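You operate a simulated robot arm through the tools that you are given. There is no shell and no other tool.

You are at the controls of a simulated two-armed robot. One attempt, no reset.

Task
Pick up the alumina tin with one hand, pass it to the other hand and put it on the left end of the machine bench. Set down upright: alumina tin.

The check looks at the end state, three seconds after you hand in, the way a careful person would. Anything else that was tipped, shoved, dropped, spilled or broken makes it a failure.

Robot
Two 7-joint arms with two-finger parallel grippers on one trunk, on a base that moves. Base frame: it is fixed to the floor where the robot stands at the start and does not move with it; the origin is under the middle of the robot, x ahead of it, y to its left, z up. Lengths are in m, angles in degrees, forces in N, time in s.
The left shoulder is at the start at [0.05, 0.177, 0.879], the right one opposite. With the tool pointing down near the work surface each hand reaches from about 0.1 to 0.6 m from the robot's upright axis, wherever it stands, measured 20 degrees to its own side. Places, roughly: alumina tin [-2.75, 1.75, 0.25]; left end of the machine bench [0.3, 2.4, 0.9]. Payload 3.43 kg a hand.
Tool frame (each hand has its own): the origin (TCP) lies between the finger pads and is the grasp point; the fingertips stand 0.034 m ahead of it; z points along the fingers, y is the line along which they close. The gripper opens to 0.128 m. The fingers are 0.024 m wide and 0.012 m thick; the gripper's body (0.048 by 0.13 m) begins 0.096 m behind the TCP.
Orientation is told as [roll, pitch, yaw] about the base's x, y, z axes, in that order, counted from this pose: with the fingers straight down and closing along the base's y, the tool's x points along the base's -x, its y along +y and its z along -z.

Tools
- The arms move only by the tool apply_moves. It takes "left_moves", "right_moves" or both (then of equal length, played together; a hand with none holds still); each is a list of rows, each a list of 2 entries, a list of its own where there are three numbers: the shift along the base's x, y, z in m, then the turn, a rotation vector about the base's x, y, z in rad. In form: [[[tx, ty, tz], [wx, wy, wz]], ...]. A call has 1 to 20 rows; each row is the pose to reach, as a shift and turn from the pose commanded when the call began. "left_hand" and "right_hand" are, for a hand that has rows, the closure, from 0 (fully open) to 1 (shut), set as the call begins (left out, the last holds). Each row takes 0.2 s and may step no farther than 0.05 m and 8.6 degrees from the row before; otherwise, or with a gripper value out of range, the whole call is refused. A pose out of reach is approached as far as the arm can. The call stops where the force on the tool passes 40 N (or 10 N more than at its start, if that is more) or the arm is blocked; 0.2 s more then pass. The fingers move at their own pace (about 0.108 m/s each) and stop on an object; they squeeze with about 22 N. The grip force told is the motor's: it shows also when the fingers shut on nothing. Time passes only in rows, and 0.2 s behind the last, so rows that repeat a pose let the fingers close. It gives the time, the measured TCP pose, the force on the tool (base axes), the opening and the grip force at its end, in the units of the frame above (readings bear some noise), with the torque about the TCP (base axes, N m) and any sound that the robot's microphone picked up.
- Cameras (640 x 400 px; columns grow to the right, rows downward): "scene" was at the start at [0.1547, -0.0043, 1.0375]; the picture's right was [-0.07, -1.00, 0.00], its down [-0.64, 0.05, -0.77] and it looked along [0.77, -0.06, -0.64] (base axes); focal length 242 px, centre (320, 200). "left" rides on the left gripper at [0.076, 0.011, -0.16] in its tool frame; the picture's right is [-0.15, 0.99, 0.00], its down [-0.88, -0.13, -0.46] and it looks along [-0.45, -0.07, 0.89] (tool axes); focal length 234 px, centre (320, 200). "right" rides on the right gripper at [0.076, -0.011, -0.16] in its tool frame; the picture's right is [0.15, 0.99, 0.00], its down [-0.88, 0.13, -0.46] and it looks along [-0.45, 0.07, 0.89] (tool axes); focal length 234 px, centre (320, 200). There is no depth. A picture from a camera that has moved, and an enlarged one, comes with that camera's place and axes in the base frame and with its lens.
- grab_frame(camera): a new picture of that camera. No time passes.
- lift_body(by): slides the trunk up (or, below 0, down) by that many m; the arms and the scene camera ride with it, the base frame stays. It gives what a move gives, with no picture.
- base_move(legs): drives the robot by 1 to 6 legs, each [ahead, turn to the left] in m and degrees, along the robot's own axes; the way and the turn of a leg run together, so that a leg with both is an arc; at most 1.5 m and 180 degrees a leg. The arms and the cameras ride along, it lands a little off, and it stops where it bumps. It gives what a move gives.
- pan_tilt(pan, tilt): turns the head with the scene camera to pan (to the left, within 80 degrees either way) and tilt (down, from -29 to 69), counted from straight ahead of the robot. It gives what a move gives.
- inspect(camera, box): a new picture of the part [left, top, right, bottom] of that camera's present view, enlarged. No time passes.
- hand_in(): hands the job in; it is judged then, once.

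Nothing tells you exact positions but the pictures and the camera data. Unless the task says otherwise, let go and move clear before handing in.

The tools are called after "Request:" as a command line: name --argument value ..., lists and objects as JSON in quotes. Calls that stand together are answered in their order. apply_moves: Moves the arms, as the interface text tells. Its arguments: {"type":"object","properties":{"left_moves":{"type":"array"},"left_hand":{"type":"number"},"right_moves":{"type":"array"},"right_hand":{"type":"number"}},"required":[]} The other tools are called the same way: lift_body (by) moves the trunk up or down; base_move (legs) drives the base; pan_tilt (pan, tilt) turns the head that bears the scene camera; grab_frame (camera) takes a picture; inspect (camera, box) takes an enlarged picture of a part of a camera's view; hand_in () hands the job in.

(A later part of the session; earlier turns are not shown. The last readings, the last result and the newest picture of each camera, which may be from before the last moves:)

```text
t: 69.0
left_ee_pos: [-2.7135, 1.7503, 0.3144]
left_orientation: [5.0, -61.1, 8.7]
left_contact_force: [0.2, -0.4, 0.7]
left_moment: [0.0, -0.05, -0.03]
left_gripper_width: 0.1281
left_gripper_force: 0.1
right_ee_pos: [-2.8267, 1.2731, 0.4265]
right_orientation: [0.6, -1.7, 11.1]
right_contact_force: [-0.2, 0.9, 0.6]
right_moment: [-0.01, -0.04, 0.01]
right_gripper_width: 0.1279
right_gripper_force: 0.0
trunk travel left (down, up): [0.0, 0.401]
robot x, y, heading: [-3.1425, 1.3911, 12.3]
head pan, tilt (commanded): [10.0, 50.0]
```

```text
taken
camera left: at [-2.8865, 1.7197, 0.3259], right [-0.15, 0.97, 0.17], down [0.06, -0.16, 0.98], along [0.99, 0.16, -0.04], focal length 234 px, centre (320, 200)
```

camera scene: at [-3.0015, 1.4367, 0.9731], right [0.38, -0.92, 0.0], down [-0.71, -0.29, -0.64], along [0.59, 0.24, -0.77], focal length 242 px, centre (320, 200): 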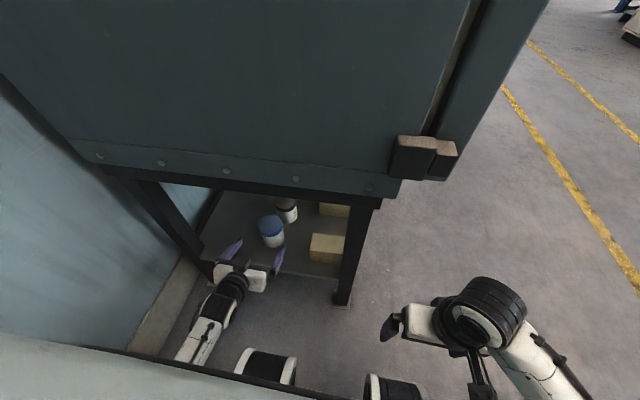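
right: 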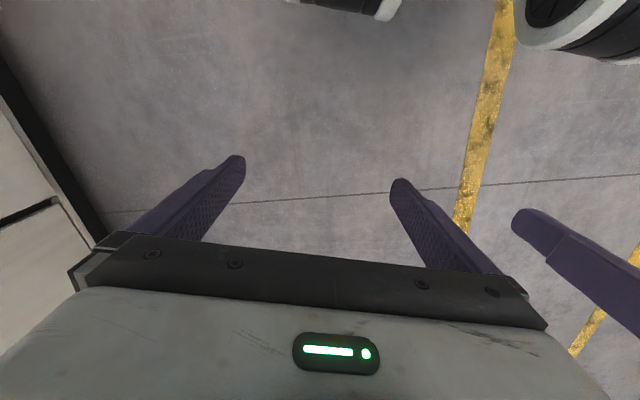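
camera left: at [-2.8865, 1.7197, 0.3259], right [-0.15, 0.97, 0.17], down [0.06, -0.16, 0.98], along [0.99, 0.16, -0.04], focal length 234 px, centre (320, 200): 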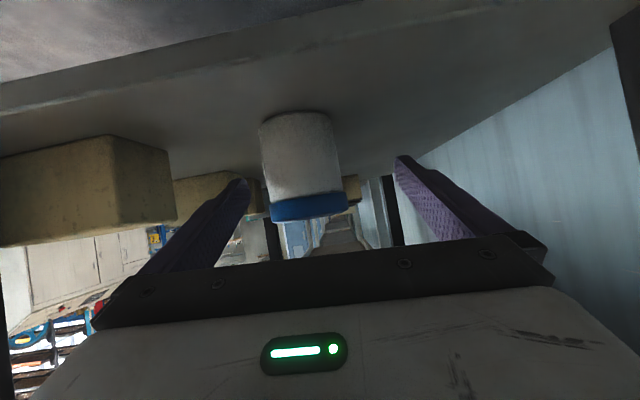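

The hand tracks exactly now. It sits about 1.8 cm left of the tin's centre line, so I'll centre it, then move in the last 3 cm.

Request:
apply_moves --left_moves '[[[0.002, -0.009, -0.002], [0, 0, 0]], [[0.0045, -0.0178, -0.005], [0, 0, 0]], [[0.0145, -0.0153, -0.009], [0, 0, 0]], [[0.025, -0.0126, -0.012], [0, 0, 0]], [[0.035, -0.0101, -0.014], [0, 0, 0]], [[0.035, -0.0101, -0.014], [0, 0, 0]]]'

Request:
grab_frame --camera "left"

Request:
inspect --camera "scene" --box '[180, 150, 380, 310]'

```text
t: 70.6
left_ee_pos: [-2.6995, 1.7636, 0.2897]
left_orientation: [11.5, -59.4, 2.7]
left_contact_force: [-1.2, -0.6, 0.2]
left_moment: [0.0, 0.03, 0.03]
left_gripper_width: 0.1282
left_gripper_force: 0.1
right_ee_pos: [-2.8242, 1.2742, 0.4264]
right_orientation: [0.5, -1.8, 11.0]
right_contact_force: [-1.1, 0.9, 0.5]
right_moment: [0.01, -0.03, 0.02]
right_gripper_width: 0.1278
right_gripper_force: 0.0
trunk travel left (down, up): [0.0, 0.401]
robot x, y, heading: [-3.1413, 1.3923, 12.5]
head pan, tilt (commanded): [10.0, 50.0]
stopped in row 6 (left hand): the arm was blocked; the commanded pose is now the measured one
```

```text
taken
camera left: at [-2.8711, 1.7343, 0.3052], right [-0.14, 0.96, 0.23], down [0.1, -0.21, 0.97], along [0.99, 0.16, -0.06], focal length 234 px, centre (320, 200)
```

left: 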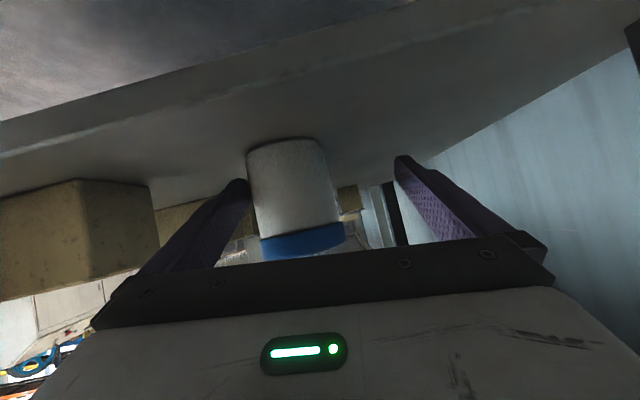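

```text
2.50 times, centred on (280, 230) of scene
camera zoom: at [-3.0022, 1.4368, 0.9724], right [0.38, -0.92, 0.0], down [-0.71, -0.29, -0.64], along [0.59, 0.24, -0.77], focal length 605 px, centre (420, 125)
```

zoom: 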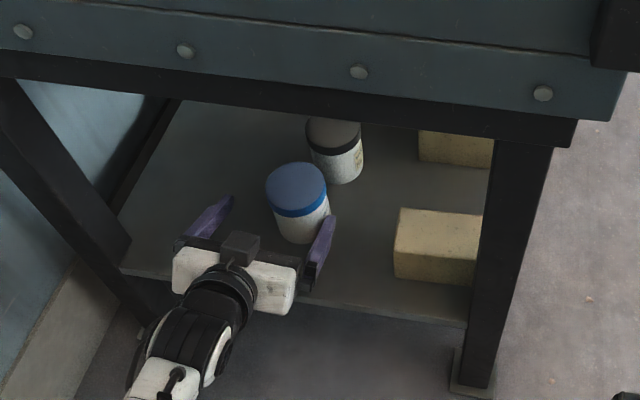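

Same drift to the left as before, although I'm 0.11 m closer, which suggests my forearm is fouling my own body. The tin has not moved this time. I'll back out, then yaw the tool about 15° to the right, which carries the forearm outward.

Request:
apply_moves --left_moves '[[[-0.012, -0.006, 0.003], [0, 0, 0]], [[-0.025, -0.01, 0.008], [0, 0, 0]], [[-0.035, -0.013, 0.012], [-0.0253, -0.0032, -0.0551]], [[-0.045, -0.016, 0.016], [-0.0506, -0.0064, -0.1103]], [[-0.052, -0.018, 0.02], [-0.0759, -0.0096, -0.1654]], [[-0.055, -0.019, 0.02], [-0.1012, -0.0128, -0.2205]], [[-0.055, -0.019, 0.02], [-0.1012, -0.0128, -0.2205]]]'

Request:
grab_frame --camera "left"

Request:
grab_frame --camera "scene"

Request:
grab_frame --camera "right"

```text
t: 72.2
left_ee_pos: [-2.7527, 1.7413, 0.3117]
left_orientation: [-0.5, -60.1, 0.3]
left_contact_force: [-0.5, 0.5, 0.0]
left_moment: [0.02, 0.03, 0.01]
left_gripper_width: 0.128
left_gripper_force: 0.0
right_ee_pos: [-2.8246, 1.2739, 0.4264]
right_orientation: [0.6, -1.7, 11.0]
right_contact_force: [0.1, 0.1, 0.7]
right_moment: [0.01, 0.04, 0.0]
right_gripper_width: 0.1281
right_gripper_force: 0.0
trunk travel left (down, up): [0.0, 0.401]
robot x, y, heading: [-3.1406, 1.3908, 12.2]
head pan, tilt (commanded): [10.0, 50.0]
```

```text
taken
camera left: at [-2.927, 1.7533, 0.3252], right [0.08, 0.99, 0.12], down [0.04, -0.13, 0.99], along [1.0, -0.07, -0.05], focal length 234 px, centre (320, 200)
```

left: 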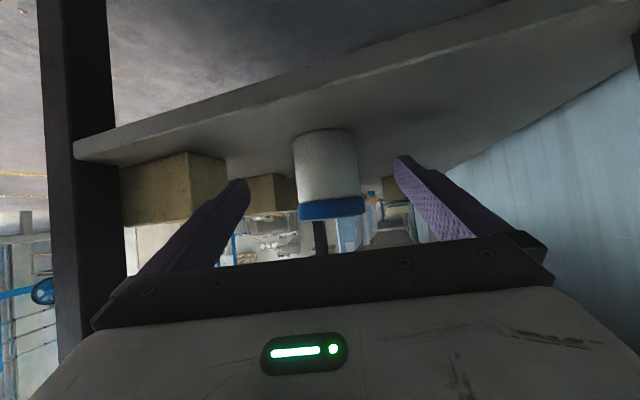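

```text
taken
camera scene: at [-3.0017, 1.4358, 0.973], right [0.38, -0.92, 0.0], down [-0.71, -0.29, -0.64], along [0.59, 0.24, -0.77], focal length 242 px, centre (320, 200)
```

scene: 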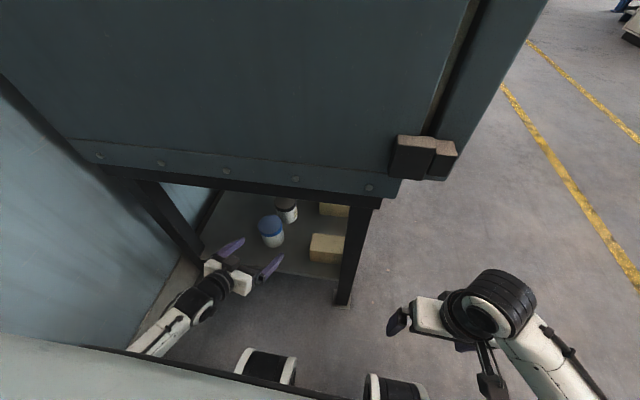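

```text
taken
camera right: at [-2.9, 1.2472, 0.5831], right [-0.33, 0.94, 0.01], down [0.83, 0.29, 0.48], along [0.45, 0.17, -0.88], focal length 234 px, centre (320, 200)
```

right: 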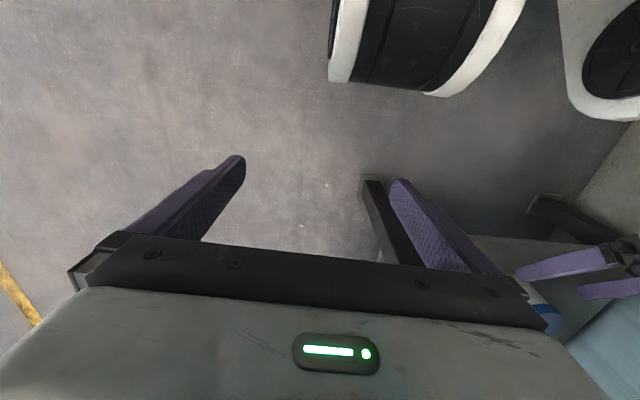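

The hand now tracks cleanly with the tool pointing along +x, level, at y≈1.741; the tin is at about (-2.656, 1.747). I'll move in half way first.

Request:
apply_moves --left_moves '[[[0.01, 0.002, -0.002], [0, 0, 0]], [[0.02, 0.004, -0.004], [0, 0, 0]], [[0.03, 0.005, -0.006], [0, 0, 0]], [[0.04, 0.006, -0.008], [0, 0, 0]], [[0.04, 0.006, -0.008], [0, 0, 0]]]'

Request:
grab_frame --camera "left"

```text
t: 73.4
left_ee_pos: [-2.7124, 1.7473, 0.3039]
left_orientation: [-0.4, -60.1, 0.3]
left_contact_force: [0.0, -0.3, -0.4]
left_moment: [0.0, 0.0, -0.02]
left_gripper_width: 0.1276
left_gripper_force: 0.0
right_ee_pos: [-2.8252, 1.2737, 0.427]
right_orientation: [0.7, -1.7, 11.0]
right_contact_force: [0.0, 0.1, -0.6]
right_moment: [0.0, -0.02, 0.04]
right_gripper_width: 0.1279
right_gripper_force: 0.1
trunk travel left (down, up): [0.0, 0.401]
robot x, y, heading: [-3.1413, 1.3907, 12.5]
head pan, tilt (commanded): [10.0, 50.0]
```

```text
taken
camera left: at [-2.8871, 1.7591, 0.3178], right [0.07, 0.99, 0.12], down [0.04, -0.13, 0.99], along [1.0, -0.07, -0.05], focal length 234 px, centre (320, 200)
```

left: 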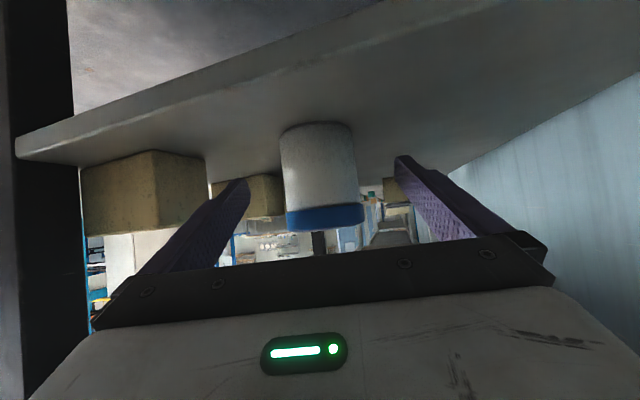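

Perfectly centred and tracking. Now the last 4 cm.

Request:
apply_moves --left_moves '[[[0.01, 0, -0.001], [0, 0, 0]], [[0.02, 0, -0.002], [0, 0, 0]], [[0.03, 0, -0.003], [0, 0, 0]], [[0.04, 0, -0.004], [0, 0, 0]], [[0.04, 0, -0.004], [0, 0, 0]]]'

Request:
grab_frame --camera "left"

Request:
inspect --camera "scene" --box '[180, 170, 360, 310]'

```text
t: 74.6
left_ee_pos: [-2.6734, 1.7482, 0.2988]
left_orientation: [-0.4, -60.1, 0.4]
left_contact_force: [-0.1, -0.1, -0.8]
left_moment: [0.0, -0.01, 0.0]
left_gripper_width: 0.1281
left_gripper_force: 0.1
right_ee_pos: [-2.8241, 1.2752, 0.4263]
right_orientation: [0.6, -1.7, 11.0]
right_contact_force: [0.4, -0.8, -0.2]
right_moment: [-0.02, 0.02, -0.02]
right_gripper_width: 0.1279
right_gripper_force: 0.1
trunk travel left (down, up): [0.0, 0.401]
robot x, y, heading: [-3.1368, 1.387, 12.6]
head pan, tilt (commanded): [10.0, 50.0]
```

```text
taken
camera left: at [-2.8473, 1.759, 0.3129], right [0.08, 0.99, 0.12], down [0.04, -0.13, 0.99], along [1.0, -0.07, -0.05], focal length 234 px, centre (320, 200)
```

left: 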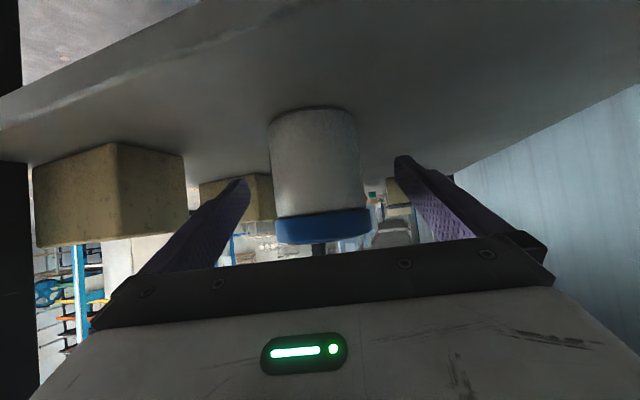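

```text
2.86 times, centred on (270, 240) of scene
camera zoom: at [-3.0017, 1.4358, 0.973], right [0.38, -0.92, 0.0], down [-0.71, -0.29, -0.64], along [0.59, 0.24, -0.77], focal length 692 px, centre (463, 86)
```

zoom: 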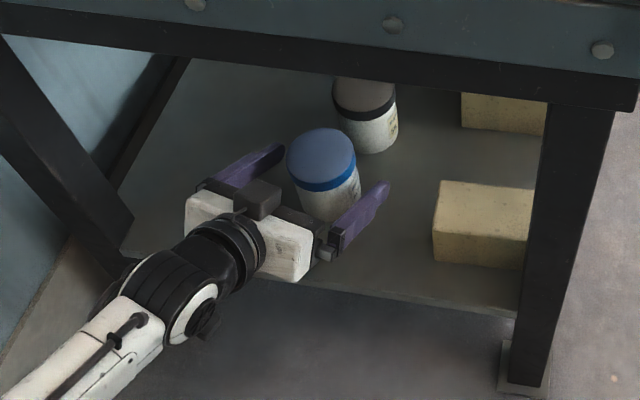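

The tin is centred between the fingers. One more centimetre in, then I'll close the left hand.

Request:
apply_moves --left_moves '[[[0.005, -0.001, -0.002], [0, 0, 0]], [[0.01, -0.001, -0.004], [0, 0, 0]], [[0.01, -0.001, -0.004], [0, 0, 0]]]'

Request:
apply_moves --left_moves '[[[0, 0, 0], [0, 0, 0]], [[0, 0, 0], [0, 0, 0]], [[0, 0, 0], [0, 0, 0]], [[0, 0, 0], [0, 0, 0]], [[0, 0, 0], [0, 0, 0]], [[0, 0, 0], [0, 0, 0]]]' --left_hand 1

Request:
grab_frame --camera "left"

Request:
inspect --camera "scene" --box '[180, 170, 360, 310]'

```text
t: 75.4
left_ee_pos: [-2.6609, 1.7476, 0.2955]
left_orientation: [-0.4, -60.1, 0.1]
left_contact_force: [0.0, 0.0, 0.0]
left_moment: [-0.01, 0.0, -0.03]
left_gripper_width: 0.1278
left_gripper_force: 0.1
right_ee_pos: [-2.8237, 1.2743, 0.4266]
right_orientation: [0.6, -1.7, 11.0]
right_contact_force: [-0.1, 0.5, -0.1]
right_moment: [-0.01, 0.0, 0.01]
right_gripper_width: 0.1281
right_gripper_force: 0.1
trunk travel left (down, up): [0.0, 0.401]
robot x, y, heading: [-3.1397, 1.3878, 12.3]
head pan, tilt (commanded): [10.0, 50.0]
```

```text
t: 76.8
left_ee_pos: [-2.6624, 1.7468, 0.2939]
left_orientation: [-0.4, -60.1, 0.2]
left_contact_force: [0.5, 0.2, 0.4]
left_moment: [0.02, -0.1, 0.0]
left_gripper_width: 0.0704
left_gripper_force: 22.0
right_ee_pos: [-2.8246, 1.2737, 0.4266]
right_orientation: [0.6, -1.7, 11.1]
right_contact_force: [-0.3, -0.2, 0.0]
right_moment: [-0.03, 0.03, 0.02]
right_gripper_width: 0.1281
right_gripper_force: 0.1
trunk travel left (down, up): [0.0, 0.401]
robot x, y, heading: [-3.142, 1.3891, 12.6]
head pan, tilt (commanded): [10.0, 50.0]
```

```text
taken
camera left: at [-2.8366, 1.7588, 0.309], right [0.08, 0.99, 0.12], down [0.04, -0.13, 0.99], along [1.0, -0.07, -0.05], focal length 234 px, centre (320, 200)
```

left: 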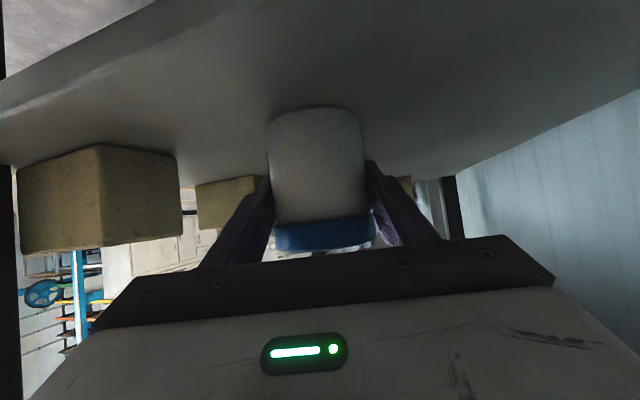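

```text
2.86 times, centred on (270, 240) of scene
camera zoom: at [-3.0017, 1.4358, 0.973], right [0.38, -0.92, 0.0], down [-0.71, -0.29, -0.64], along [0.59, 0.24, -0.77], focal length 692 px, centre (463, 86)
```

zoom: 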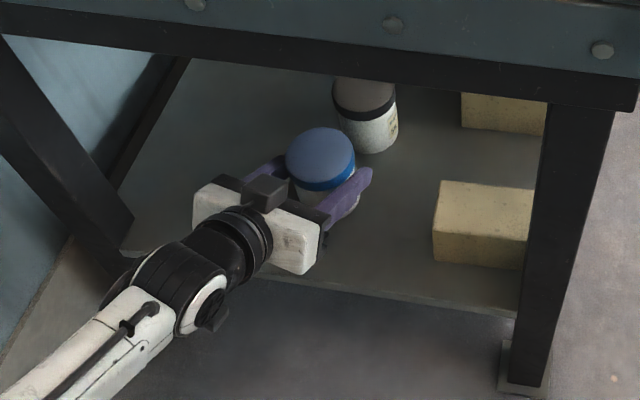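

The left hand holds the tin (width 0.070 m, 22 N). I'll lift it 5 cm straight up and check.

Request:
apply_moves --left_moves '[[[0, 0, 0.01], [0, 0, 0]], [[0, 0, 0.02], [0, 0, 0]], [[0, 0, 0.03], [0, 0, 0]], [[0, 0, 0.04], [0, 0, 0]], [[0, 0, 0.05], [0, 0, 0]], [[0, 0, 0.05], [0, 0, 0]]]' --left_hand 1

Request:
grab_frame --camera "left"

Request:
inspect --camera "scene" --box '[180, 170, 360, 310]'

```text
t: 78.2
left_ee_pos: [-2.662, 1.7463, 0.3462]
left_orientation: [-0.6, -60.1, 0.3]
left_contact_force: [-0.7, 0.5, -2.6]
left_moment: [-0.01, 0.01, -0.01]
left_gripper_width: 0.0705
left_gripper_force: 22.0
right_ee_pos: [-2.8243, 1.2747, 0.4255]
right_orientation: [0.5, -1.6, 11.0]
right_contact_force: [1.1, -0.6, -0.6]
right_moment: [0.0, 0.01, 0.0]
right_gripper_width: 0.128
right_gripper_force: 0.0
trunk travel left (down, up): [0.0, 0.401]
robot x, y, heading: [-3.1421, 1.3901, 12.5]
head pan, tilt (commanded): [10.0, 50.0]
```

```text
taken
camera left: at [-2.8366, 1.7576, 0.3597], right [0.07, 0.99, 0.12], down [0.04, -0.13, 0.99], along [1.0, -0.07, -0.05], focal length 234 px, centre (320, 200)
```

left: 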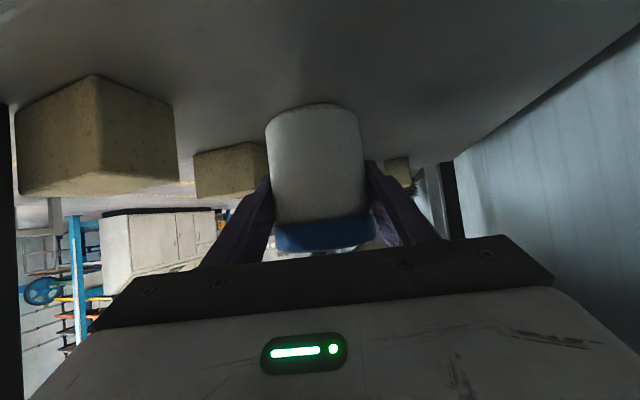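

```text
2.86 times, centred on (270, 240) of scene
camera zoom: at [-3.0016, 1.4359, 0.9729], right [0.38, -0.92, 0.0], down [-0.71, -0.29, -0.64], along [0.59, 0.24, -0.77], focal length 692 px, centre (463, 86)
```

zoom: 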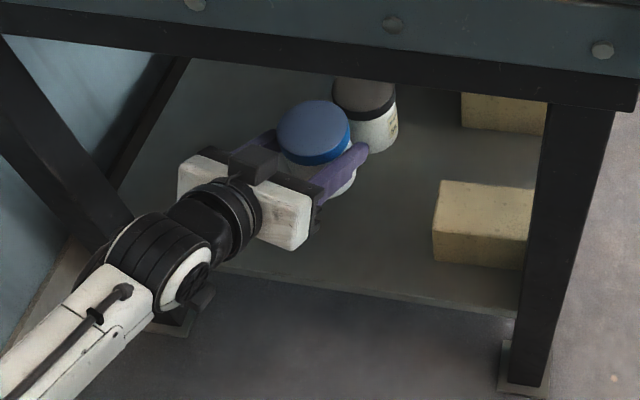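

The tin is lifted cleanly (about 2.6 N) and nothing else moved. I'll back straight out of the stand.

Request:
base_move --legs '[[-0.25, 0]]'

Request:
grab_frame --camera "scene"

```text
t: 80.0
left_ee_pos: [-2.907, 1.6943, 0.3449]
left_orientation: [-0.4, -60.0, 0.3]
left_contact_force: [-0.7, -0.6, -4.1]
left_moment: [0.04, -0.01, -0.01]
left_gripper_width: 0.0706
left_gripper_force: 21.8
right_ee_pos: [-3.0692, 1.2211, 0.4261]
right_orientation: [0.6, -1.8, 11.1]
right_contact_force: [-0.2, -0.7, 0.4]
right_moment: [-0.01, 0.02, 0.02]
right_gripper_width: 0.1282
right_gripper_force: 0.2
trunk travel left (down, up): [0.0, 0.401]
robot x, y, heading: [-3.386, 1.338, 12.6]
head pan, tilt (commanded): [10.0, 50.0]
```

```text
taken
camera scene: at [-3.2464, 1.3823, 0.9729], right [0.38, -0.92, 0.0], down [-0.71, -0.29, -0.64], along [0.59, 0.25, -0.77], focal length 242 px, centre (320, 200)
```

scene: 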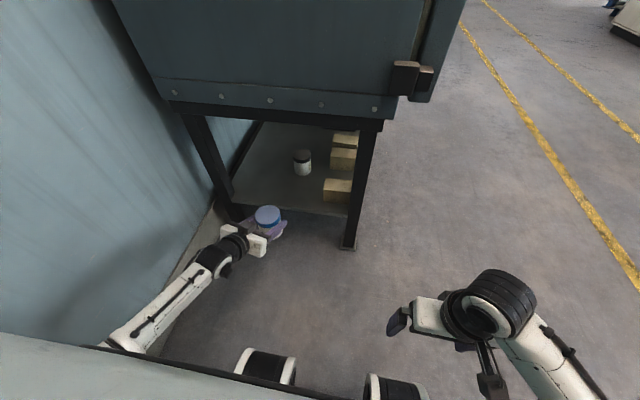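

The tin is out of the stand, upright in the left hand, and the shelf behind is undisturbed. I'll bring the tin up and toward my centre for the hand-over, yawing the left tool a little inward.

Request:
apply_moves --left_moves '[[[-0.004, -0.01, 0.02], [0, 0, 0]], [[-0.012, -0.035, 0.04], [0, 0, -0.033]], [[-0.02, -0.06, 0.06], [0, 0, -0.07]], [[-0.029, -0.085, 0.075], [0, 0, -0.11]], [[-0.038, -0.11, 0.09], [0, 0, -0.15]], [[-0.047, -0.135, 0.1], [0, 0, -0.19]], [[-0.055, -0.158, 0.1], [0, 0, -0.23]], [[-0.0627, -0.178, 0.1], [0, 0, -0.262]], [[-0.0627, -0.178, 0.1], [0, 0, -0.262]]]' --left_hand 1

Request:
grab_frame --camera "scene"

Request:
grab_frame --camera "right"

```text
t: 82.0
left_ee_pos: [-2.9708, 1.5161, 0.4468]
left_orientation: [-0.2, -60.1, -14.6]
left_contact_force: [0.6, -0.3, -2.8]
left_moment: [0.01, 0.0, -0.01]
left_gripper_width: 0.0706
left_gripper_force: 22.4
right_ee_pos: [-3.0693, 1.2203, 0.4258]
right_orientation: [0.7, -1.7, 11.1]
right_contact_force: [-0.4, -0.1, 0.1]
right_moment: [0.0, -0.01, 0.0]
right_gripper_width: 0.1281
right_gripper_force: 0.1
trunk travel left (down, up): [0.0, 0.401]
robot x, y, heading: [-3.3866, 1.3326, 12.4]
head pan, tilt (commanded): [10.0, 50.0]
```

```text
taken
camera scene: at [-3.2465, 1.3823, 0.973], right [0.38, -0.92, 0.0], down [-0.71, -0.29, -0.64], along [0.59, 0.25, -0.77], focal length 242 px, centre (320, 200)
```

scene: 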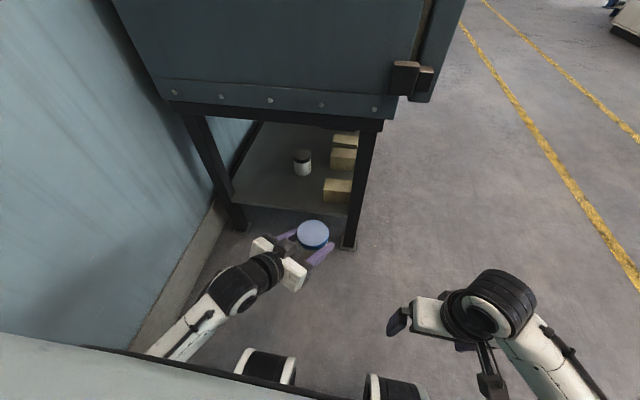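

```text
taken
camera right: at [-3.1444, 1.1938, 0.5832], right [-0.33, 0.94, 0.01], down [0.83, 0.29, 0.48], along [0.45, 0.17, -0.88], focal length 234 px, centre (320, 200)
```

right: 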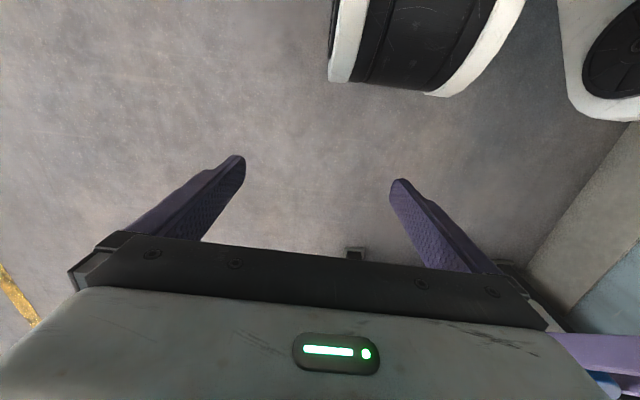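

The tin is steady at about 0.45 m ahead. I'll zoom on it to fix its place, and prepare the right hand's turn.

Request:
inspect --camera "scene" --box '[230, 190, 360, 310]'

Request:
grab_frame --camera "left"

```text
3.33 times, centred on (295, 250) of scene
camera zoom: at [-3.2465, 1.3823, 0.973], right [0.38, -0.92, 0.0], down [-0.71, -0.29, -0.64], along [0.59, 0.25, -0.77], focal length 807 px, centre (403, 33)
```

zoom: 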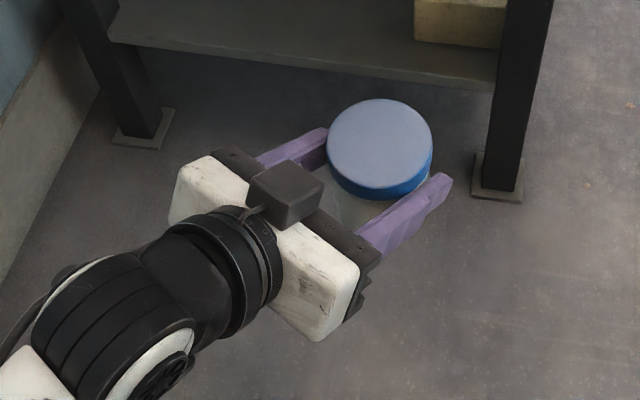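

```text
taken
camera left: at [-3.1361, 1.5711, 0.4596], right [0.33, 0.94, 0.12], down [0.01, -0.14, 0.99], along [0.95, -0.32, -0.05], focal length 234 px, centre (320, 200)
```

left: 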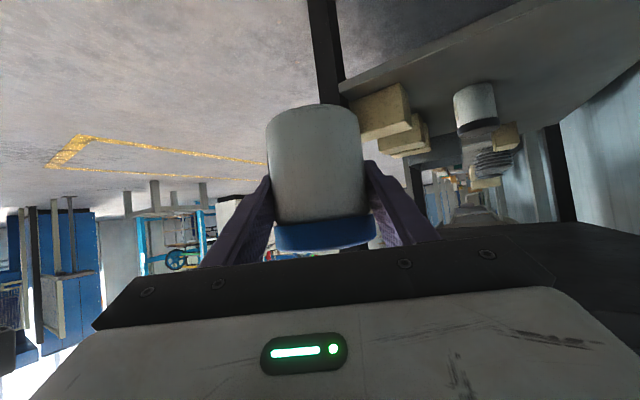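

The tin's lid top is about 0.036 m above the left TCP and its base about 0.054 m below it. I'll bring it to my centre line, and raise and turn the right hand to match, so it can take the tin by its upper rim from above.

Request:
apply_moves --left_moves '[[[0.004, -0.02, 0], [0, 0, 0]], [[0.009, -0.039, 0], [0, 0, 0]], [[0.013, -0.059, 0], [0, 0, 0]], [[0.0172, -0.0781, 0], [0, 0, 0]], [[0.0172, -0.0781, 0], [0, 0, 0]], [[0.0172, -0.0781, 0], [0, 0, 0]], [[0.0172, -0.0781, 0], [0, 0, 0]], [[0.0172, -0.0781, 0], [0, 0, 0]]]' --right_moves '[[[0.0, -0.005, 0.03], [0, 0.0, -0.06]], [[0.005, -0.01, 0.06], [0, 0.01, -0.12]], [[0.015, -0.015, 0.09], [0, 0.015, -0.18]], [[0.03, -0.015, 0.12], [0, 0.02, -0.24]], [[0.05, -0.012, 0.15], [0, 0.025, -0.3]], [[0.07, -0.008, 0.18], [0, 0.03, -0.36]], [[0.09, -0.004, 0.2], [0, 0.03, -0.42]], [[0.09, -0.004, 0.2], [0, 0.03, -0.449]]]' --left_hand 1 --right_hand 0

Request:
grab_frame --camera "scene"

Request:
grab_frame --camera "right"

```text
t: 83.0
left_ee_pos: [-2.9584, 1.5099, 0.4663]
left_orientation: [18.8, -60.0, -31.1]
left_contact_force: [-0.2, -0.9, -3.0]
left_moment: [-0.01, 0.0, -0.01]
left_gripper_width: 0.0704
left_gripper_force: 22.2
right_ee_pos: [-3.0454, 1.2021, 0.5357]
right_orientation: [1.0, -1.0, -1.5]
right_contact_force: [-0.4, -0.5, 0.7]
right_moment: [0.01, -0.03, -0.02]
right_gripper_width: 0.1281
right_gripper_force: 0.0
trunk travel left (down, up): [0.0, 0.401]
robot x, y, heading: [-3.3866, 1.3358, 12.7]
head pan, tilt (commanded): [10.0, 50.0]
stopped in row 4 (left hand): the arm was blocked; the commanded pose is now the measured one
```

```text
taken
camera scene: at [-3.2514, 1.3773, 0.9747], right [0.38, -0.92, 0.0], down [-0.7, -0.29, -0.65], along [0.6, 0.25, -0.76], focal length 242 px, centre (320, 200)
```

scene: 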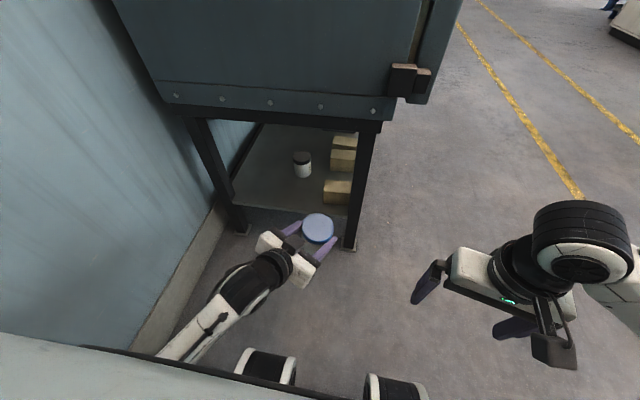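

```text
taken
camera right: at [-3.1234, 1.1921, 0.6947], right [-0.12, 0.99, 0.02], down [0.87, 0.1, 0.47], along [0.47, 0.07, -0.88], focal length 234 px, centre (320, 200)
```

right: 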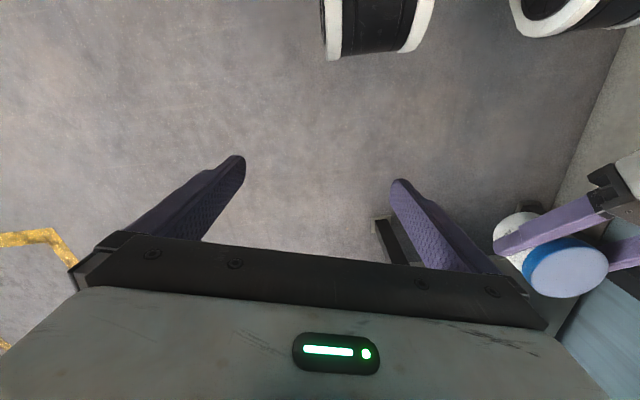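

The left arm was blocked as its forearm met my body, tilting the tin slightly. I'll take it back out a little and yaw the tool further inward, which keeps the forearm clear, with the tin upright.

Request:
apply_moves --left_moves '[[[0.0, 0.01, 0], [-0.036, 0.019, -0.044]], [[0.0, 0.018, 0], [-0.072, 0.038, -0.089]], [[-0.001, 0.022, 0], [-0.108, 0.058, -0.133]], [[-0.001, 0.022, 0], [-0.1446, 0.077, -0.178]], [[-0.001, 0.022, 0], [-0.1446, 0.077, -0.178]]]' --left_hand 1

Request:
grab_frame --camera "left"

Request:
grab_frame --camera "scene"

```text
t: 84.2
left_ee_pos: [-2.9599, 1.5323, 0.4483]
left_orientation: [-0.8, -58.3, -24.3]
left_contact_force: [0.2, -0.3, -2.2]
left_moment: [0.03, 0.0, 0.0]
left_gripper_width: 0.0705
left_gripper_force: 22.2
right_ee_pos: [-3.0437, 1.2044, 0.5353]
right_orientation: [0.6, -0.7, -1.5]
right_contact_force: [0.1, -0.2, -1.1]
right_moment: [0.0, 0.0, 0.01]
right_gripper_width: 0.128
right_gripper_force: 0.1
trunk travel left (down, up): [0.0, 0.401]
robot x, y, heading: [-3.3856, 1.3337, 12.6]
head pan, tilt (commanded): [10.0, 50.0]
```

```text
taken
camera left: at [-3.1118, 1.6176, 0.4682], right [0.49, 0.86, 0.12], down [0.02, -0.14, 0.99], along [0.87, -0.48, -0.08], focal length 234 px, centre (320, 200)
```

left: 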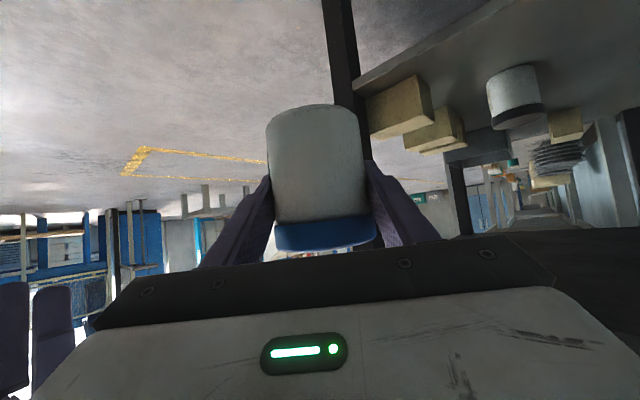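

```text
taken
camera scene: at [-3.2465, 1.3822, 0.9729], right [0.38, -0.92, 0.0], down [-0.71, -0.29, -0.64], along [0.59, 0.25, -0.77], focal length 242 px, centre (320, 200)
```

scene: 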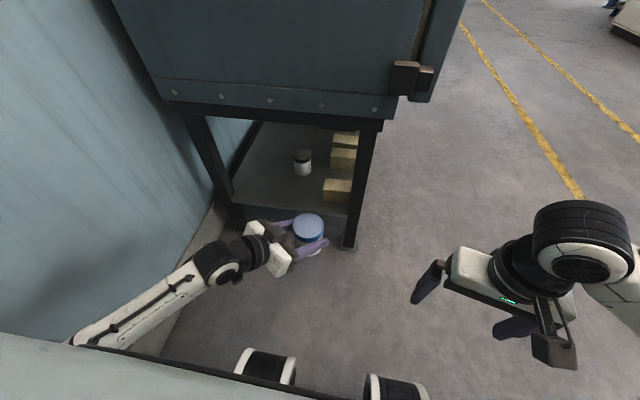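

Tin upright again, held about 0.46 m ahead and 0.10 m left of centre. Now I'll raise the right hand, turn it to line its fingers up across the tin, and bring it part-way over.

Request:
apply_moves --right_moves '[[[0.0, 0.0, 0.03], [0, 0, -0.1]], [[0.0, 0.0, 0.06], [0, 0.0, -0.2]], [[0.0, 0.0, 0.085], [0, 0.01, -0.31]], [[0.01, 0.035, 0.095], [0, 0.012, -0.4145]], [[0.02, 0.07, 0.095], [0, 0.012, -0.4145]], [[0.03, 0.105, 0.095], [0, 0.012, -0.4145]], [[0.04, 0.14, 0.095], [0, 0.012, -0.4145]], [[0.05, 0.175, 0.095], [0, 0.012, -0.4145]], [[0.05, 0.175, 0.095], [0, 0.012, -0.4145]]]' --right_hand 0

Request:
grab_frame --camera "scene"

Request:
grab_frame --camera "right"

```text
t: 86.2
left_ee_pos: [-2.9587, 1.5339, 0.4494]
left_orientation: [-0.8, -58.4, -24.4]
left_contact_force: [-0.2, 0.2, -3.5]
left_moment: [0.01, 0.01, 0.02]
left_gripper_width: 0.0704
left_gripper_force: 21.6
right_ee_pos: [-2.9945, 1.3815, 0.628]
right_orientation: [0.5, -0.1, -25.3]
right_contact_force: [-0.9, -0.3, 0.0]
right_moment: [0.03, 0.0, 0.02]
right_gripper_width: 0.1279
right_gripper_force: 0.1
trunk travel left (down, up): [0.0, 0.401]
robot x, y, heading: [-3.385, 1.3372, 12.6]
head pan, tilt (commanded): [10.0, 50.0]
```

```text
taken
camera scene: at [-3.2465, 1.3822, 0.9729], right [0.38, -0.92, 0.0], down [-0.71, -0.29, -0.64], along [0.59, 0.25, -0.77], focal length 242 px, centre (320, 200)
```

scene: 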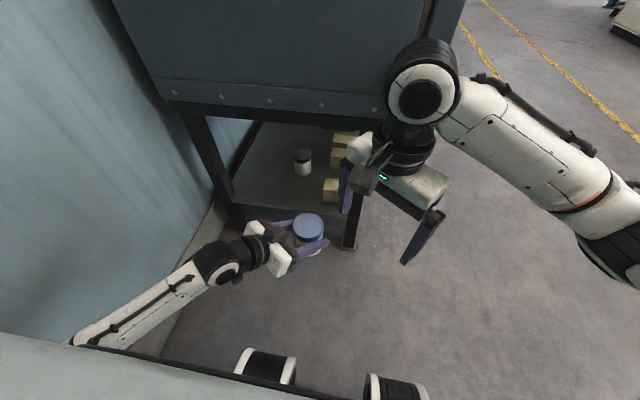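

```text
taken
camera right: at [-3.0671, 1.4045, 0.7879], right [0.29, 0.96, 0.01], down [0.85, -0.26, 0.46], along [0.44, -0.13, -0.89], focal length 234 px, centre (320, 200)
```

right: 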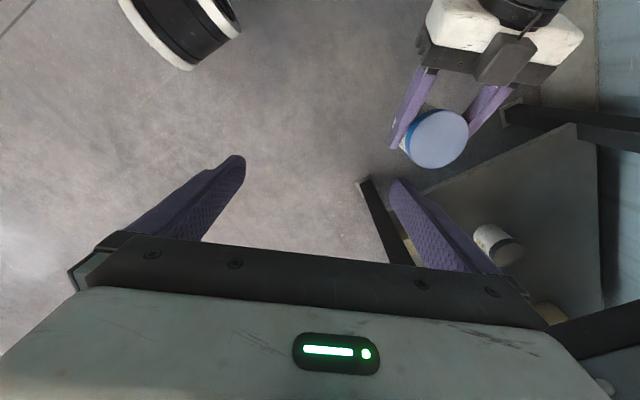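

The right hand tracks well and its camera sees the tin and left hand clearly. I'll carry it over the tin at the same height.

Request:
apply_moves --right_moves '[[[0.011, 0.037, 0.0], [0, 0, 0]], [[0.022, 0.074, 0.0], [0, 0, 0]], [[0.033, 0.11, 0.0], [0, 0, 0]], [[0.0448, 0.1472, 0.0], [0, 0, 0]], [[0.0448, 0.1472, 0.0], [0, 0, 0]]]' --right_hand 0

Request:
grab_frame --camera "right"

Request:
grab_frame --camera "scene"

Request:
grab_frame --camera "left"

```text
t: 87.4
left_ee_pos: [-2.9595, 1.5319, 0.4498]
left_orientation: [-0.9, -58.5, -24.4]
left_contact_force: [0.0, 0.4, -3.1]
left_moment: [-0.03, 0.01, 0.0]
left_gripper_width: 0.0703
left_gripper_force: 21.9
right_ee_pos: [-2.9496, 1.5266, 0.6282]
right_orientation: [0.5, -0.1, -25.1]
right_contact_force: [0.5, 0.3, 0.1]
right_moment: [0.0, -0.03, -0.01]
right_gripper_width: 0.1279
right_gripper_force: 0.1
trunk travel left (down, up): [0.0, 0.401]
robot x, y, heading: [-3.3844, 1.3327, 12.5]
head pan, tilt (commanded): [10.0, 50.0]
```

```text
taken
camera right: at [-3.0224, 1.5487, 0.7886], right [0.29, 0.96, 0.01], down [0.85, -0.26, 0.46], along [0.44, -0.12, -0.89], focal length 234 px, centre (320, 200)
```

right: 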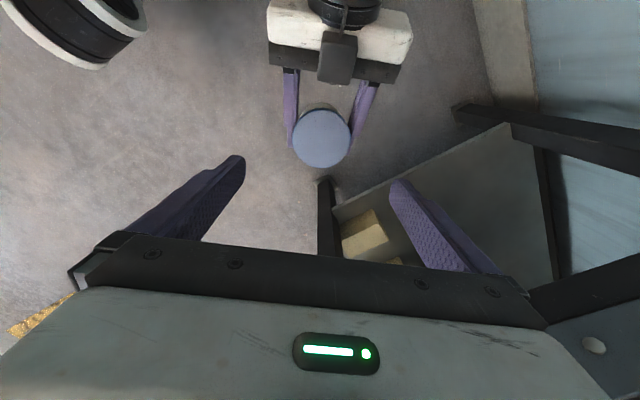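

```text
taken
camera scene: at [-3.2465, 1.3822, 0.9729], right [0.38, -0.92, 0.0], down [-0.71, -0.29, -0.64], along [0.59, 0.25, -0.77], focal length 242 px, centre (320, 200)
```

scene: 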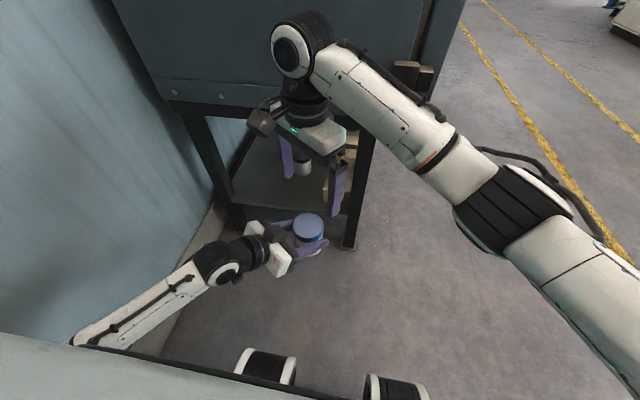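

```text
taken
camera left: at [-3.1118, 1.6174, 0.4684], right [0.49, 0.86, 0.12], down [0.01, -0.14, 0.99], along [0.87, -0.48, -0.08], focal length 234 px, centre (320, 200)
```

left: 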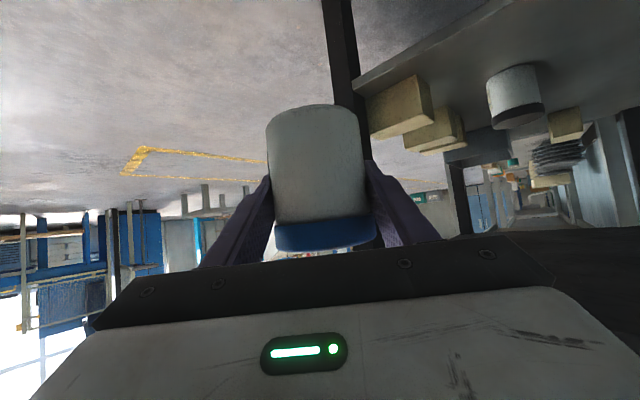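

The right hand is centred right above the tin. I'll lower it so the fingertips reach just the lid band, staying above the left fingers.

Request:
apply_moves --right_moves '[[[0, 0.001, -0.025], [0, 0, 0]], [[0, 0.002, -0.05], [0, 0, 0]], [[0, 0.002, -0.07], [0, 0, 0]], [[0, 0.002, -0.09], [0, 0, 0]], [[0, 0.002, -0.105], [0, 0, 0]], [[0, 0.002, -0.117], [0, 0, 0]], [[0, 0.002, -0.117], [0, 0, 0]]]' --right_hand 0

Request:
grab_frame --camera "right"

Request:
inspect --camera "scene" --box '[220, 80, 400, 290]'

Request:
grab_frame --camera "left"

```text
t: 89.0
left_ee_pos: [-2.9584, 1.5329, 0.4503]
left_orientation: [-0.8, -58.4, -24.3]
left_contact_force: [0.8, -0.3, -1.4]
left_moment: [-0.01, 0.0, -0.01]
left_gripper_width: 0.0704
left_gripper_force: 22.8
right_ee_pos: [-2.9497, 1.5297, 0.5129]
right_orientation: [0.5, -0.1, -25.1]
right_contact_force: [-0.3, -0.6, 0.2]
right_moment: [0.01, 0.02, 0.02]
right_gripper_width: 0.1281
right_gripper_force: 0.2
trunk travel left (down, up): [0.0, 0.401]
robot x, y, heading: [-3.385, 1.3352, 12.8]
head pan, tilt (commanded): [10.0, 50.0]
```

```text
taken
camera right: at [-3.0231, 1.5525, 0.6723], right [0.29, 0.96, 0.01], down [0.85, -0.26, 0.46], along [0.44, -0.13, -0.89], focal length 234 px, centre (320, 200)
```

right: 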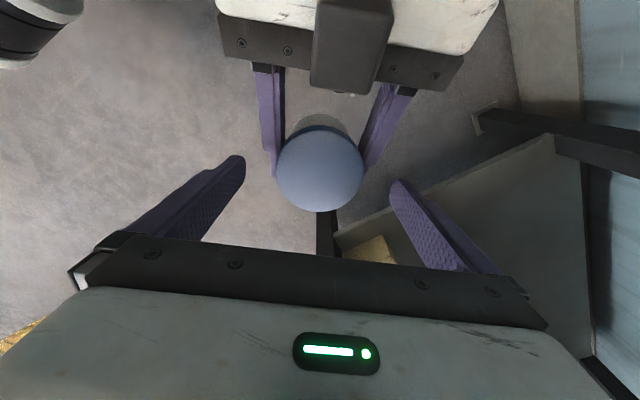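

```text
1.90 times, centred on (310, 185) of scene
camera zoom: at [-3.2465, 1.3822, 0.9729], right [0.38, -0.92, 0.0], down [-0.71, -0.29, -0.64], along [0.59, 0.25, -0.77], focal length 461 px, centre (339, 229)
```

zoom: 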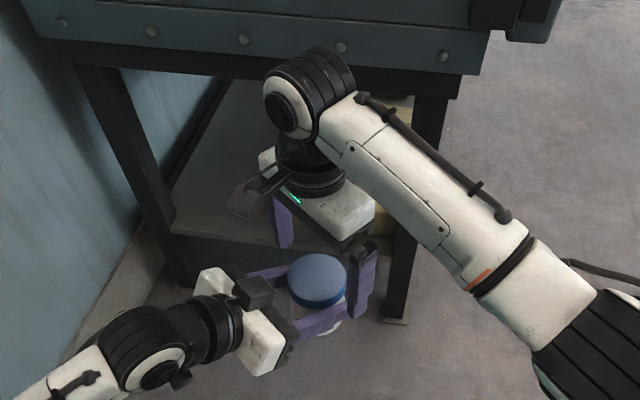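

```text
taken
camera left: at [-3.1117, 1.6174, 0.4684], right [0.49, 0.86, 0.12], down [0.01, -0.14, 0.99], along [0.87, -0.48, -0.08], focal length 234 px, centre (320, 200)
```

left: 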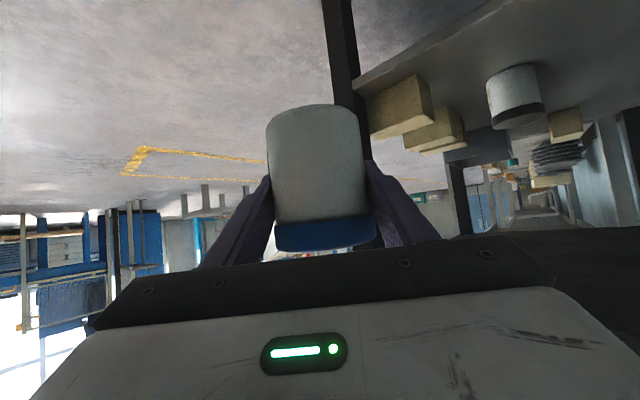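

Aligned within about a millimetre sideways, 8 mm forward of centre as planned. I'll lower the last centimetre and close the right hand on the lid band.

Request:
apply_moves --right_moves '[[[0.001, 0, -0.005], [0, 0, 0]], [[0.002, -0.001, -0.0105], [0, 0, 0]], [[0.002, -0.001, -0.0105], [0, 0, 0]]]' --right_hand 0

Request:
apply_moves --right_moves '[[[0, 0, 0], [0, 0, 0]], [[0, 0, 0], [0, 0, 0]], [[0, 0, 0], [0, 0, 0]], [[0, 0, 0], [0, 0, 0]], [[0, 0, 0], [0, 0, 0]], [[0, 0, 0], [0, 0, 0]]]' --right_hand 1

Request:
grab_frame --camera "right"

Request:
inspect --camera "scene" --box '[240, 150, 380, 280]'

Request:
grab_frame --camera "left"

```text
t: 89.8
left_ee_pos: [-2.9591, 1.5329, 0.4497]
left_orientation: [-0.7, -58.4, -24.4]
left_contact_force: [0.4, -0.4, -2.8]
left_moment: [0.02, 0.02, 0.01]
left_gripper_width: 0.0703
left_gripper_force: 21.9
right_ee_pos: [-2.9486, 1.5297, 0.5016]
right_orientation: [0.4, 0.0, -25.2]
right_contact_force: [0.7, 0.8, 0.1]
right_moment: [-0.03, 0.02, -0.01]
right_gripper_width: 0.1279
right_gripper_force: 0.0
trunk travel left (down, up): [0.0, 0.401]
robot x, y, heading: [-3.3855, 1.3367, 12.4]
head pan, tilt (commanded): [10.0, 50.0]
```

```text
t: 91.2
left_ee_pos: [-2.9581, 1.5342, 0.4509]
left_orientation: [-0.7, -58.4, -24.4]
left_contact_force: [5.9, 8.1, -4.3]
left_moment: [-0.04, 0.04, 0.03]
left_gripper_width: 0.0704
left_gripper_force: 22.4
right_ee_pos: [-2.9484, 1.5296, 0.5016]
right_orientation: [0.3, 0.0, -25.1]
right_contact_force: [-6.0, -7.3, 1.9]
right_moment: [-0.36, 0.34, 0.13]
right_gripper_width: 0.0753
right_gripper_force: 22.2
trunk travel left (down, up): [0.0, 0.401]
robot x, y, heading: [-3.385, 1.3359, 12.6]
head pan, tilt (commanded): [10.0, 50.0]
```

```text
taken
camera right: at [-3.0203, 1.5513, 0.6619], right [0.29, 0.96, 0.01], down [0.85, -0.26, 0.46], along [0.44, -0.13, -0.89], focal length 234 px, centre (320, 200)
```

right: 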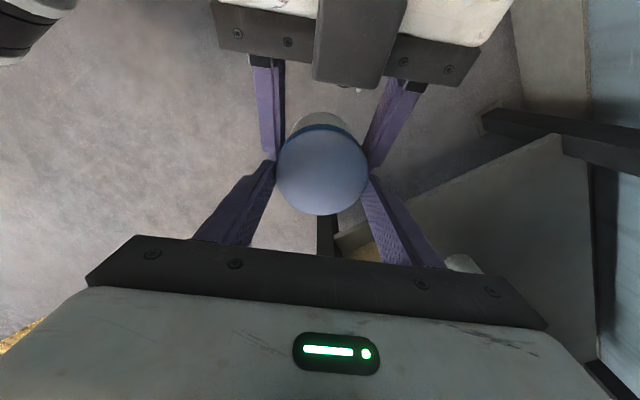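

```text
3.08 times, centred on (310, 215) of scene
camera zoom: at [-3.2465, 1.3822, 0.9729], right [0.38, -0.92, 0.0], down [-0.71, -0.29, -0.64], along [0.59, 0.25, -0.77], focal length 745 px, centre (351, 154)
```

zoom: 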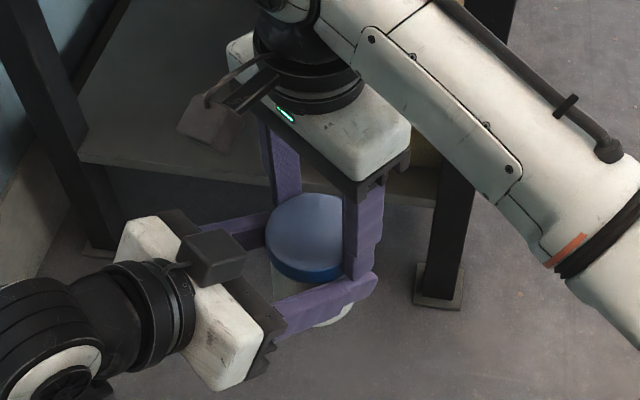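

```text
taken
camera left: at [-3.1115, 1.6181, 0.4685], right [0.49, 0.87, 0.12], down [0.01, -0.14, 0.99], along [0.87, -0.48, -0.08], focal length 234 px, centre (320, 200)
```

left: 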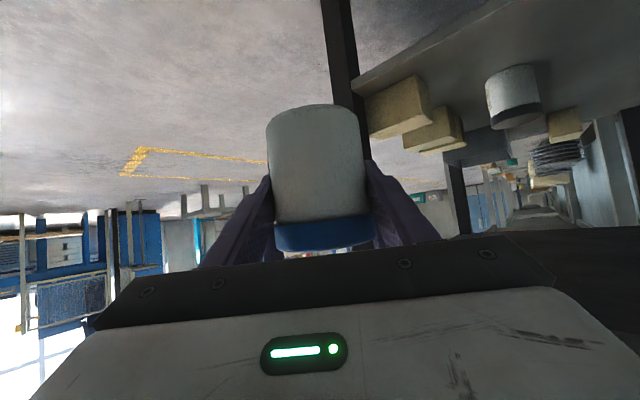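

Both hands now hold the tin: the right on the lid band (width 0.075 m, 22 N). I'll open the left hand, holding still.

Request:
apply_moves --left_moves '[[[0, 0, 0], [0, 0, 0]], [[0, 0, 0], [0, 0, 0]], [[0, 0, 0], [0, 0, 0]], [[0, 0, 0], [0, 0, 0]]]' --left_hand 0

Request:
grab_frame --camera "right"

Request:
inspect --camera "scene" --box '[240, 150, 380, 280]'

Request:
grab_frame --camera "left"

```text
t: 92.2
left_ee_pos: [-2.9588, 1.5319, 0.4501]
left_orientation: [-0.8, -58.3, -24.4]
left_contact_force: [-0.6, 0.4, -1.1]
left_moment: [-0.02, 0.0, -0.02]
left_gripper_width: 0.1281
left_gripper_force: 0.2
right_ee_pos: [-2.9473, 1.5296, 0.5028]
right_orientation: [0.5, -0.1, -25.2]
right_contact_force: [-0.5, -0.1, -1.0]
right_moment: [0.0, -0.01, 0.07]
right_gripper_width: 0.075
right_gripper_force: 22.2
trunk travel left (down, up): [0.0, 0.401]
robot x, y, heading: [-3.386, 1.3328, 12.3]
head pan, tilt (commanded): [10.0, 50.0]
```

```text
taken
camera right: at [-3.0202, 1.5515, 0.6621], right [0.29, 0.96, 0.01], down [0.85, -0.26, 0.46], along [0.44, -0.13, -0.89], focal length 234 px, centre (320, 200)
```

right: 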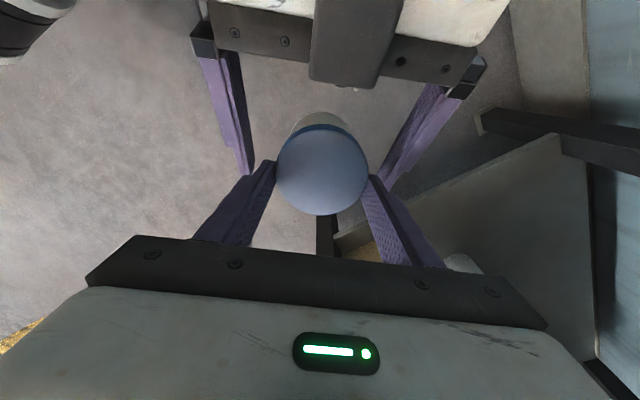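

```text
3.08 times, centred on (310, 215) of scene
camera zoom: at [-3.2465, 1.3822, 0.9729], right [0.38, -0.92, 0.0], down [-0.71, -0.29, -0.64], along [0.59, 0.25, -0.77], focal length 745 px, centre (351, 154)
```

zoom: 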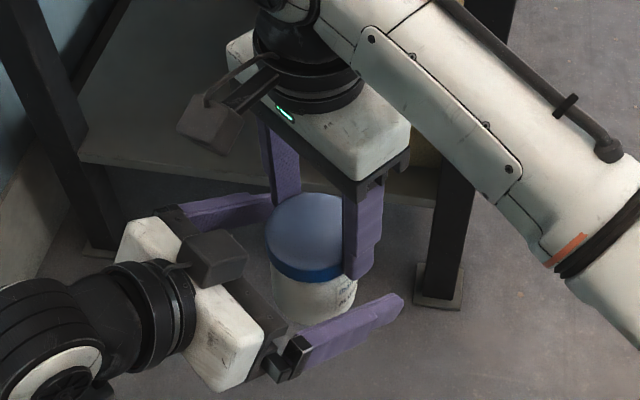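

```text
taken
camera left: at [-3.1117, 1.6174, 0.4685], right [0.49, 0.86, 0.12], down [0.01, -0.14, 0.99], along [0.87, -0.48, -0.08], focal length 234 px, centre (320, 200)
```

left: 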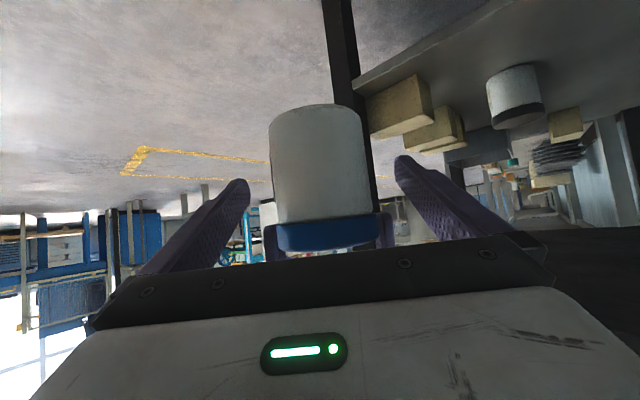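

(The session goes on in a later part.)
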